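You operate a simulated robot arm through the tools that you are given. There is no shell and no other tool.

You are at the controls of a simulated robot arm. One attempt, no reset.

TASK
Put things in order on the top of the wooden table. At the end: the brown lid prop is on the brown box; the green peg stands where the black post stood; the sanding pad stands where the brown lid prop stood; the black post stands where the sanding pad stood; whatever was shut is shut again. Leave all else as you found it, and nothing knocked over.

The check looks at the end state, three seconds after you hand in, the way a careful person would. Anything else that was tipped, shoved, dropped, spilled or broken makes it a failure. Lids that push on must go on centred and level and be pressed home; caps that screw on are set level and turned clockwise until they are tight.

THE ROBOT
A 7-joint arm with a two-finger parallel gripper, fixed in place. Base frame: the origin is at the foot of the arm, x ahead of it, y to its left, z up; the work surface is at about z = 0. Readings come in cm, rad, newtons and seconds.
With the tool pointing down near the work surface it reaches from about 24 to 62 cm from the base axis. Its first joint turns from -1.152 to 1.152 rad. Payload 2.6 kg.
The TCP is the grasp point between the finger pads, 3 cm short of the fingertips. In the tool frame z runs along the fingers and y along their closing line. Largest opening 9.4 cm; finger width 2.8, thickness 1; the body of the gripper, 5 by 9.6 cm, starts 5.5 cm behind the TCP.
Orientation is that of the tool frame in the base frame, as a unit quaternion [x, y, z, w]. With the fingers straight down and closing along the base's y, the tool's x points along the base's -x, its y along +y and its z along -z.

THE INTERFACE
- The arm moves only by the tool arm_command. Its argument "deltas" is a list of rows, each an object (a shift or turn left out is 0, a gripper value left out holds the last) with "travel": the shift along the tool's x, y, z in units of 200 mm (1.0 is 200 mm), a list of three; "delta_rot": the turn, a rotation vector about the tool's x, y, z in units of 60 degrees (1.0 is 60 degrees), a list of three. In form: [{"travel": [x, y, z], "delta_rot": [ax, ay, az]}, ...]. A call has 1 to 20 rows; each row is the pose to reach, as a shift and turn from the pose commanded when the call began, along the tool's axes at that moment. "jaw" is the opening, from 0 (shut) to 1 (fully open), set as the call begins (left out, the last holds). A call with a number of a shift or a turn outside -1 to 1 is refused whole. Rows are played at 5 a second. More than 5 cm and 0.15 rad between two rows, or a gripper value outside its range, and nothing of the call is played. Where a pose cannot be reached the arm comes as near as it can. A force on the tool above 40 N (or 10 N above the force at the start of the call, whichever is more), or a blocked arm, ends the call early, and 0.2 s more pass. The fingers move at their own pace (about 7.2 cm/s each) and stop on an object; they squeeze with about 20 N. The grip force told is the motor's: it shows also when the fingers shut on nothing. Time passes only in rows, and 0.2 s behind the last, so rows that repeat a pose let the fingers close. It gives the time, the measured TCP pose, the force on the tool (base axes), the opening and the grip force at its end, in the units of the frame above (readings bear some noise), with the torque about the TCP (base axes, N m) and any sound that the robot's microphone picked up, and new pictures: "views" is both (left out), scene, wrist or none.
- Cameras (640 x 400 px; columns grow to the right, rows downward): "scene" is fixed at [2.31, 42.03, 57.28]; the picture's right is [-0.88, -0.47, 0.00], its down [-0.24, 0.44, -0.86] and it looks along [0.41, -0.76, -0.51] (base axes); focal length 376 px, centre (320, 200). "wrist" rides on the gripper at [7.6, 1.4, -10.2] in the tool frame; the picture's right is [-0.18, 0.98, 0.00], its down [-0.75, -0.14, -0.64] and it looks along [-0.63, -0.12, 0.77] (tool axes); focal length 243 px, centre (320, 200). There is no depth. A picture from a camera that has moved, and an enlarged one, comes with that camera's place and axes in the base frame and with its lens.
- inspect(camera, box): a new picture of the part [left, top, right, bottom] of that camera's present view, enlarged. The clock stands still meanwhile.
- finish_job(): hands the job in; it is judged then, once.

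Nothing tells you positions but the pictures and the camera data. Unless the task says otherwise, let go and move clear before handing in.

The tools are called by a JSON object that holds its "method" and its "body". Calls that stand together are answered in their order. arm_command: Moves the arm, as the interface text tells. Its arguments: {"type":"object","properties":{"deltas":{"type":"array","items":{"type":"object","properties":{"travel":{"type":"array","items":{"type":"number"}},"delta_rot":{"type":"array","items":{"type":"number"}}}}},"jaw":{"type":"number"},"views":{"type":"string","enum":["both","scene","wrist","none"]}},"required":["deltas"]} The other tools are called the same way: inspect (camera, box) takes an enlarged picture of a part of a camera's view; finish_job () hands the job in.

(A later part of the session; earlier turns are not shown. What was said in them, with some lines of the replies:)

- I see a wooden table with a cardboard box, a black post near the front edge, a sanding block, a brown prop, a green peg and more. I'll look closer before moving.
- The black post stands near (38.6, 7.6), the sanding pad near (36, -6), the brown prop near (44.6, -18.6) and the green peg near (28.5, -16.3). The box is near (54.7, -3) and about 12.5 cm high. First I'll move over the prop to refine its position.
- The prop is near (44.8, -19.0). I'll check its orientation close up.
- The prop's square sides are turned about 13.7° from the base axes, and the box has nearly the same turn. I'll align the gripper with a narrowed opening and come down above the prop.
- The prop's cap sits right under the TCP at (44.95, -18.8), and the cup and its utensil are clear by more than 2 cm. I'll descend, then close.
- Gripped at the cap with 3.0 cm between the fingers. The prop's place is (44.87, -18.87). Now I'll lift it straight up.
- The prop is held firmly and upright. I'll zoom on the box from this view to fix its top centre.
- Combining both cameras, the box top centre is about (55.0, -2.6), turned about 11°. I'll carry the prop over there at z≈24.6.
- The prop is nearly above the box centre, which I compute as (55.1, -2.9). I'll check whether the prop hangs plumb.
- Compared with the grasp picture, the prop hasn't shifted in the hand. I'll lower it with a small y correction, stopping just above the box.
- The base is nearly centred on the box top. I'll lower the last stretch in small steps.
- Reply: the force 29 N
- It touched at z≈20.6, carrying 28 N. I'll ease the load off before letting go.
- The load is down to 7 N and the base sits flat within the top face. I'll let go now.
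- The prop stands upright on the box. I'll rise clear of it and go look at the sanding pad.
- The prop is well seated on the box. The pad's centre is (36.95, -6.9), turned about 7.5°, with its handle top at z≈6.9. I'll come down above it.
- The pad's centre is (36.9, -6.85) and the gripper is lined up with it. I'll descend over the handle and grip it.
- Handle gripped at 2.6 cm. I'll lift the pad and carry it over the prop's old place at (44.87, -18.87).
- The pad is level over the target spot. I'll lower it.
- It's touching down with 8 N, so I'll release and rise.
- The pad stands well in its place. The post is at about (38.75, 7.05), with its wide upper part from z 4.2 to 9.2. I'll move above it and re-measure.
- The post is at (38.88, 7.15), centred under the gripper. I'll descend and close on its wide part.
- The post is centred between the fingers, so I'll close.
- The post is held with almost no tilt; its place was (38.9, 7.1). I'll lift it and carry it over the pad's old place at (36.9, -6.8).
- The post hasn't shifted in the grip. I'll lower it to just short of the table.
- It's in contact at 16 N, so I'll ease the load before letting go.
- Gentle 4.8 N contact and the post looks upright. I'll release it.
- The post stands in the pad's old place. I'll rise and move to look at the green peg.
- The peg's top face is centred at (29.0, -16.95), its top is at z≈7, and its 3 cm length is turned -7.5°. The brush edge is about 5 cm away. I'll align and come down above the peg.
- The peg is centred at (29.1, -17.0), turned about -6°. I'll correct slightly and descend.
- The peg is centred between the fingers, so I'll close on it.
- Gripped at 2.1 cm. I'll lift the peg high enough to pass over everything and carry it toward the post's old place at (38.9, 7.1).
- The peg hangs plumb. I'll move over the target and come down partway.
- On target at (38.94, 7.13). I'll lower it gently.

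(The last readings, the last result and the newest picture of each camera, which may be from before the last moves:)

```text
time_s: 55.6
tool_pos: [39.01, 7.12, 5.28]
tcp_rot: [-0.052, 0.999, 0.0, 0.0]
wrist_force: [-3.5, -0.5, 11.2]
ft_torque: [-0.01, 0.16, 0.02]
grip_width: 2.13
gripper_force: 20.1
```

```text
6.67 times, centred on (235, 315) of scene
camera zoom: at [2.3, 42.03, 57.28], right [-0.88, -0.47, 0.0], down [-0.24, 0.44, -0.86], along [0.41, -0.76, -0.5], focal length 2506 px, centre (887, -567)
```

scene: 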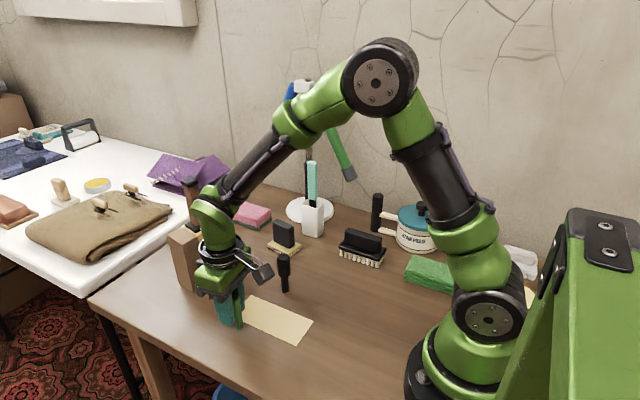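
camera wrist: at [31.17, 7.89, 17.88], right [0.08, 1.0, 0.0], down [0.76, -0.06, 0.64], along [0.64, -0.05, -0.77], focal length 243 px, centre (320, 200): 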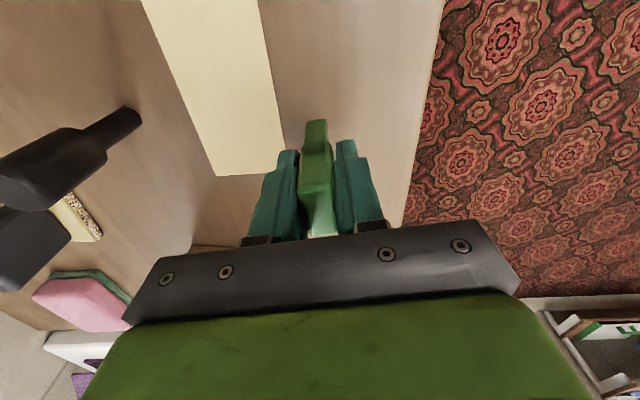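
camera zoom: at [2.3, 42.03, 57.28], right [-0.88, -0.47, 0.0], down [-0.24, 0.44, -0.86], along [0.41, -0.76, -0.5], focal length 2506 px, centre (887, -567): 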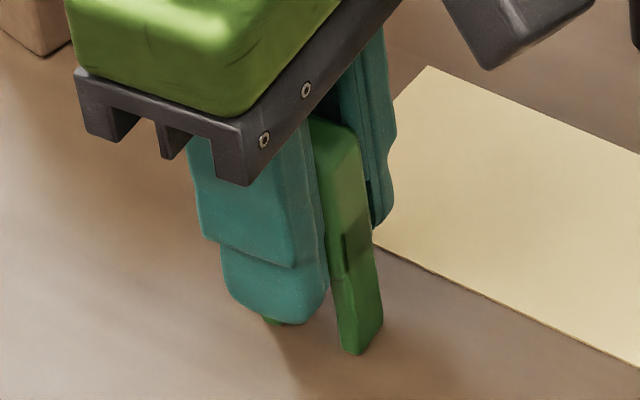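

It's on the table with 11 N. I'll ease slightly, then release.

{"method": "arm_command", "body": {"deltas": [{"travel": [0, 0, -0.002]}, {"travel": [0, 0, -0.003]}, {"travel": [0, 0, -0.003]}], "views": "none"}}

{"method": "arm_command", "body": {"deltas": [{"travel": [0, 0, 0]}, {"travel": [0, 0, 0]}, {"travel": [0, 0, 0]}, {"travel": [0, 0, 0]}], "jaw": 0.5}}

{"method": "inspect", "body": {"camera": "wrist", "box": [220, 90, 420, 240]}}

```text
time_s: 56.4
tool_pos: [38.89, 7.1, 5.41]
tcp_rot: [-0.052, 0.999, 0.0, 0.0]
wrist_force: [1.7, 0.2, 2.8]
ft_torque: [-0.03, -0.1, -0.02]
grip_width: 2.11
gripper_force: 20.0
```

```text
time_s: 57.4
tool_pos: [38.8, 7.08, 5.54]
tcp_rot: [-0.052, 0.999, 0.0, 0.0]
wrist_force: [0.8, 0.6, 0.4]
ft_torque: [-0.02, 0.0, -0.06]
grip_width: 4.69
gripper_force: 0.0
camera wrist: at [31.18, 7.86, 15.81], right [0.08, 1.0, 0.0], down [0.76, -0.06, 0.64], along [0.64, -0.05, -0.77], focal length 243 px, centre (320, 200)
```

scene: 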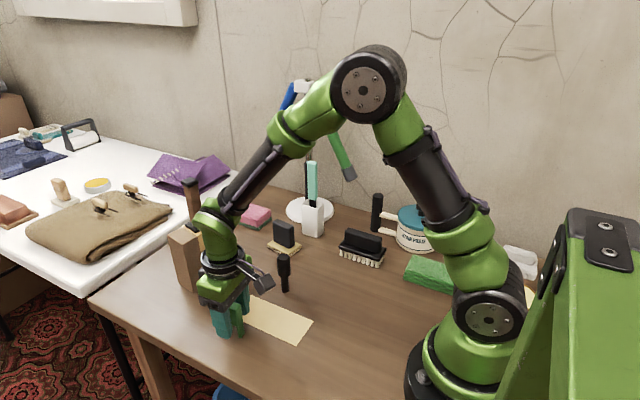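
wrist: 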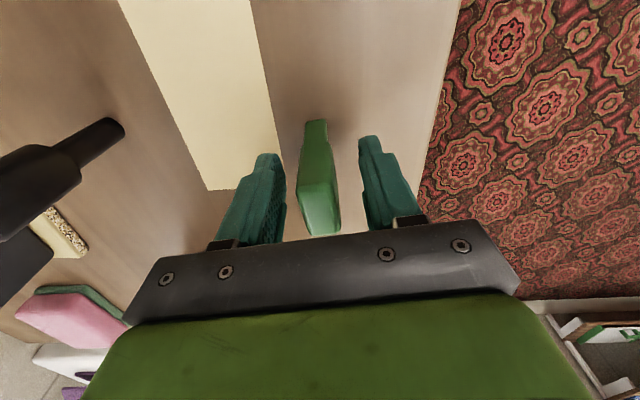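

```text
2.67 times, centred on (320, 165) of wrist
camera zoom: at [31.18, 7.86, 15.81], right [0.08, 1.0, 0.0], down [0.76, -0.06, 0.64], along [0.64, -0.05, -0.77], focal length 647 px, centre (320, 293)
```

zoom: 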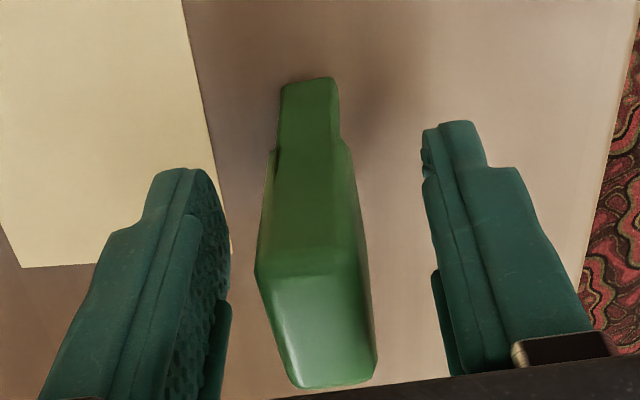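

The peg stands upright. I'll rise straight up and clear, then inspect everything.

{"method": "arm_command", "body": {"deltas": [{"travel": [0, 0, -0.05]}, {"travel": [0, 0, -0.15]}, {"travel": [0, 0, -0.3]}, {"travel": [0, 0, -0.48]}, {"travel": [0, 0, -0.66]}, {"travel": [0, 0, -0.84]}, {"travel": [0.05, -0.1, -0.97]}, {"travel": [0.15, -0.2, -1.0]}, {"travel": [0.25, -0.3, -1.0]}, {"travel": [0.25, -0.3, -1.0]}]}}

{"method": "inspect", "body": {"camera": "scene", "box": [150, 170, 350, 345]}}

{"method": "inspect", "body": {"camera": "scene", "box": [320, 170, 560, 320]}}

{"method": "inspect", "body": {"camera": "wrist", "box": [0, 0, 480, 250]}}

```text
time_s: 59.6
tool_pos: [34.52, 0.47, 25.52]
tcp_rot: [-0.052, 0.999, -0.001, 0.001]
wrist_force: [-0.2, 0.4, -0.3]
ft_torque: [0.0, 0.0, -0.01]
grip_width: 4.71
gripper_force: 0.3
camera wrist: at [26.78, 1.29, 35.9], right [0.08, 1.0, 0.0], down [0.76, -0.06, 0.64], along [0.64, -0.05, -0.77], focal length 243 px, centre (320, 200)
```

scene: 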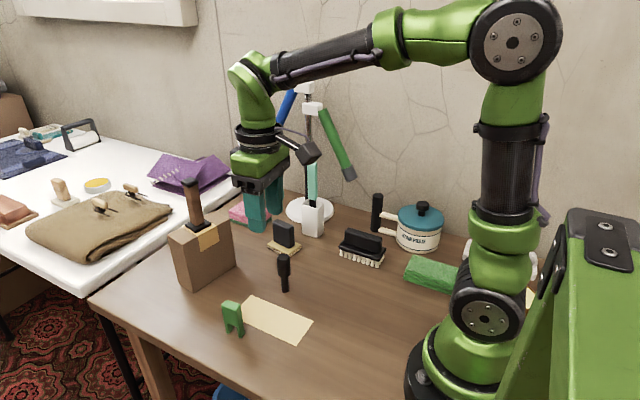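
wrist: 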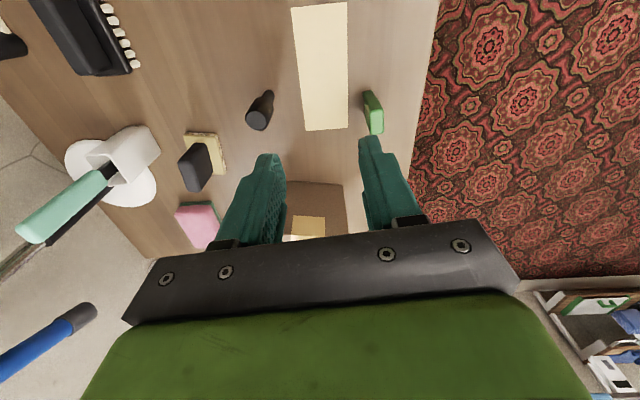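

```text
2.29 times, centred on (250, 258) of scene
camera zoom: at [2.31, 42.03, 57.28], right [-0.88, -0.47, 0.0], down [-0.24, 0.44, -0.86], along [0.41, -0.76, -0.51], focal length 859 px, centre (480, 69)
```

zoom: 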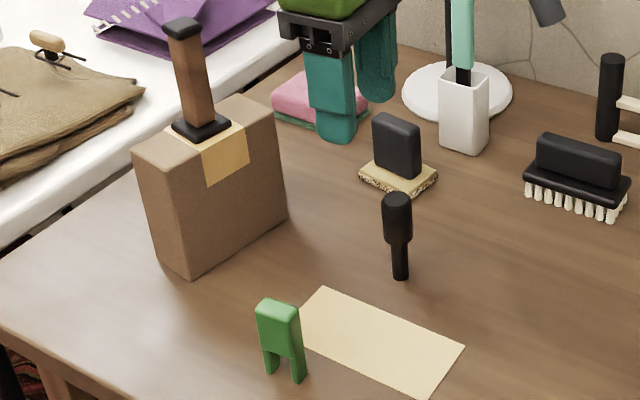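

```text
2.67 times, centred on (440, 245) of scene
camera zoom: at [2.31, 42.03, 57.28], right [-0.88, -0.47, 0.0], down [-0.24, 0.44, -0.86], along [0.41, -0.76, -0.51], focal length 1002 px, centre (0, 80)
```

zoom: 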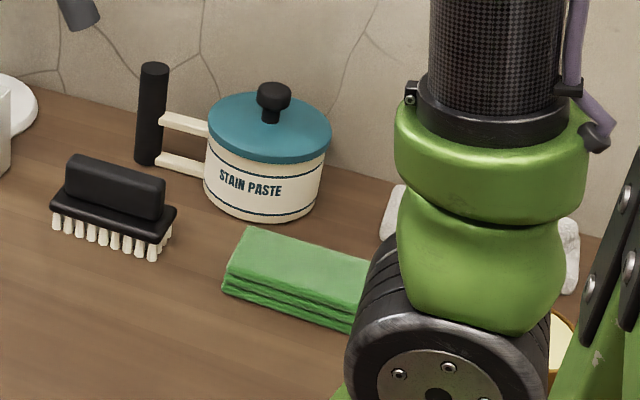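

```text
1.33 times, centred on (240, 125) of wrist
camera zoom: at [26.78, 1.29, 35.9], right [0.08, 1.0, 0.0], down [0.76, -0.06, 0.64], along [0.64, -0.05, -0.77], focal length 324 px, centre (427, 300)
```

zoom: 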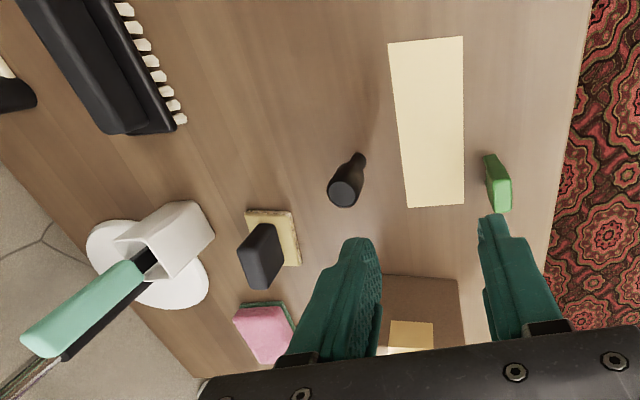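

Every piece stands in its new place: the prop on the box, the peg at the post's spot, the pad at the prop's spot and the post at the pad's spot. Nothing else has moved, the pot and box are still shut, and the arm is clear, so I'm handing in.

{"method": "finish_job", "body": {}}

```text
The job is handed in.
```

I moved all four objects to their new places and handed the job in. The last pictures showed each one standing upright:

- **Brown lid prop:** on top of the brown box, close to its centre.
- **Sanding pad:** where the prop stood.
- **Black post:** where the sanding pad stood.
- **Green peg:** where the black post stood.

I never opened the box or the stain-paste pot, so both are still shut. Nothing else on the table looked moved or knocked over. The gripper had let go and was well clear of the objects before I handed in.
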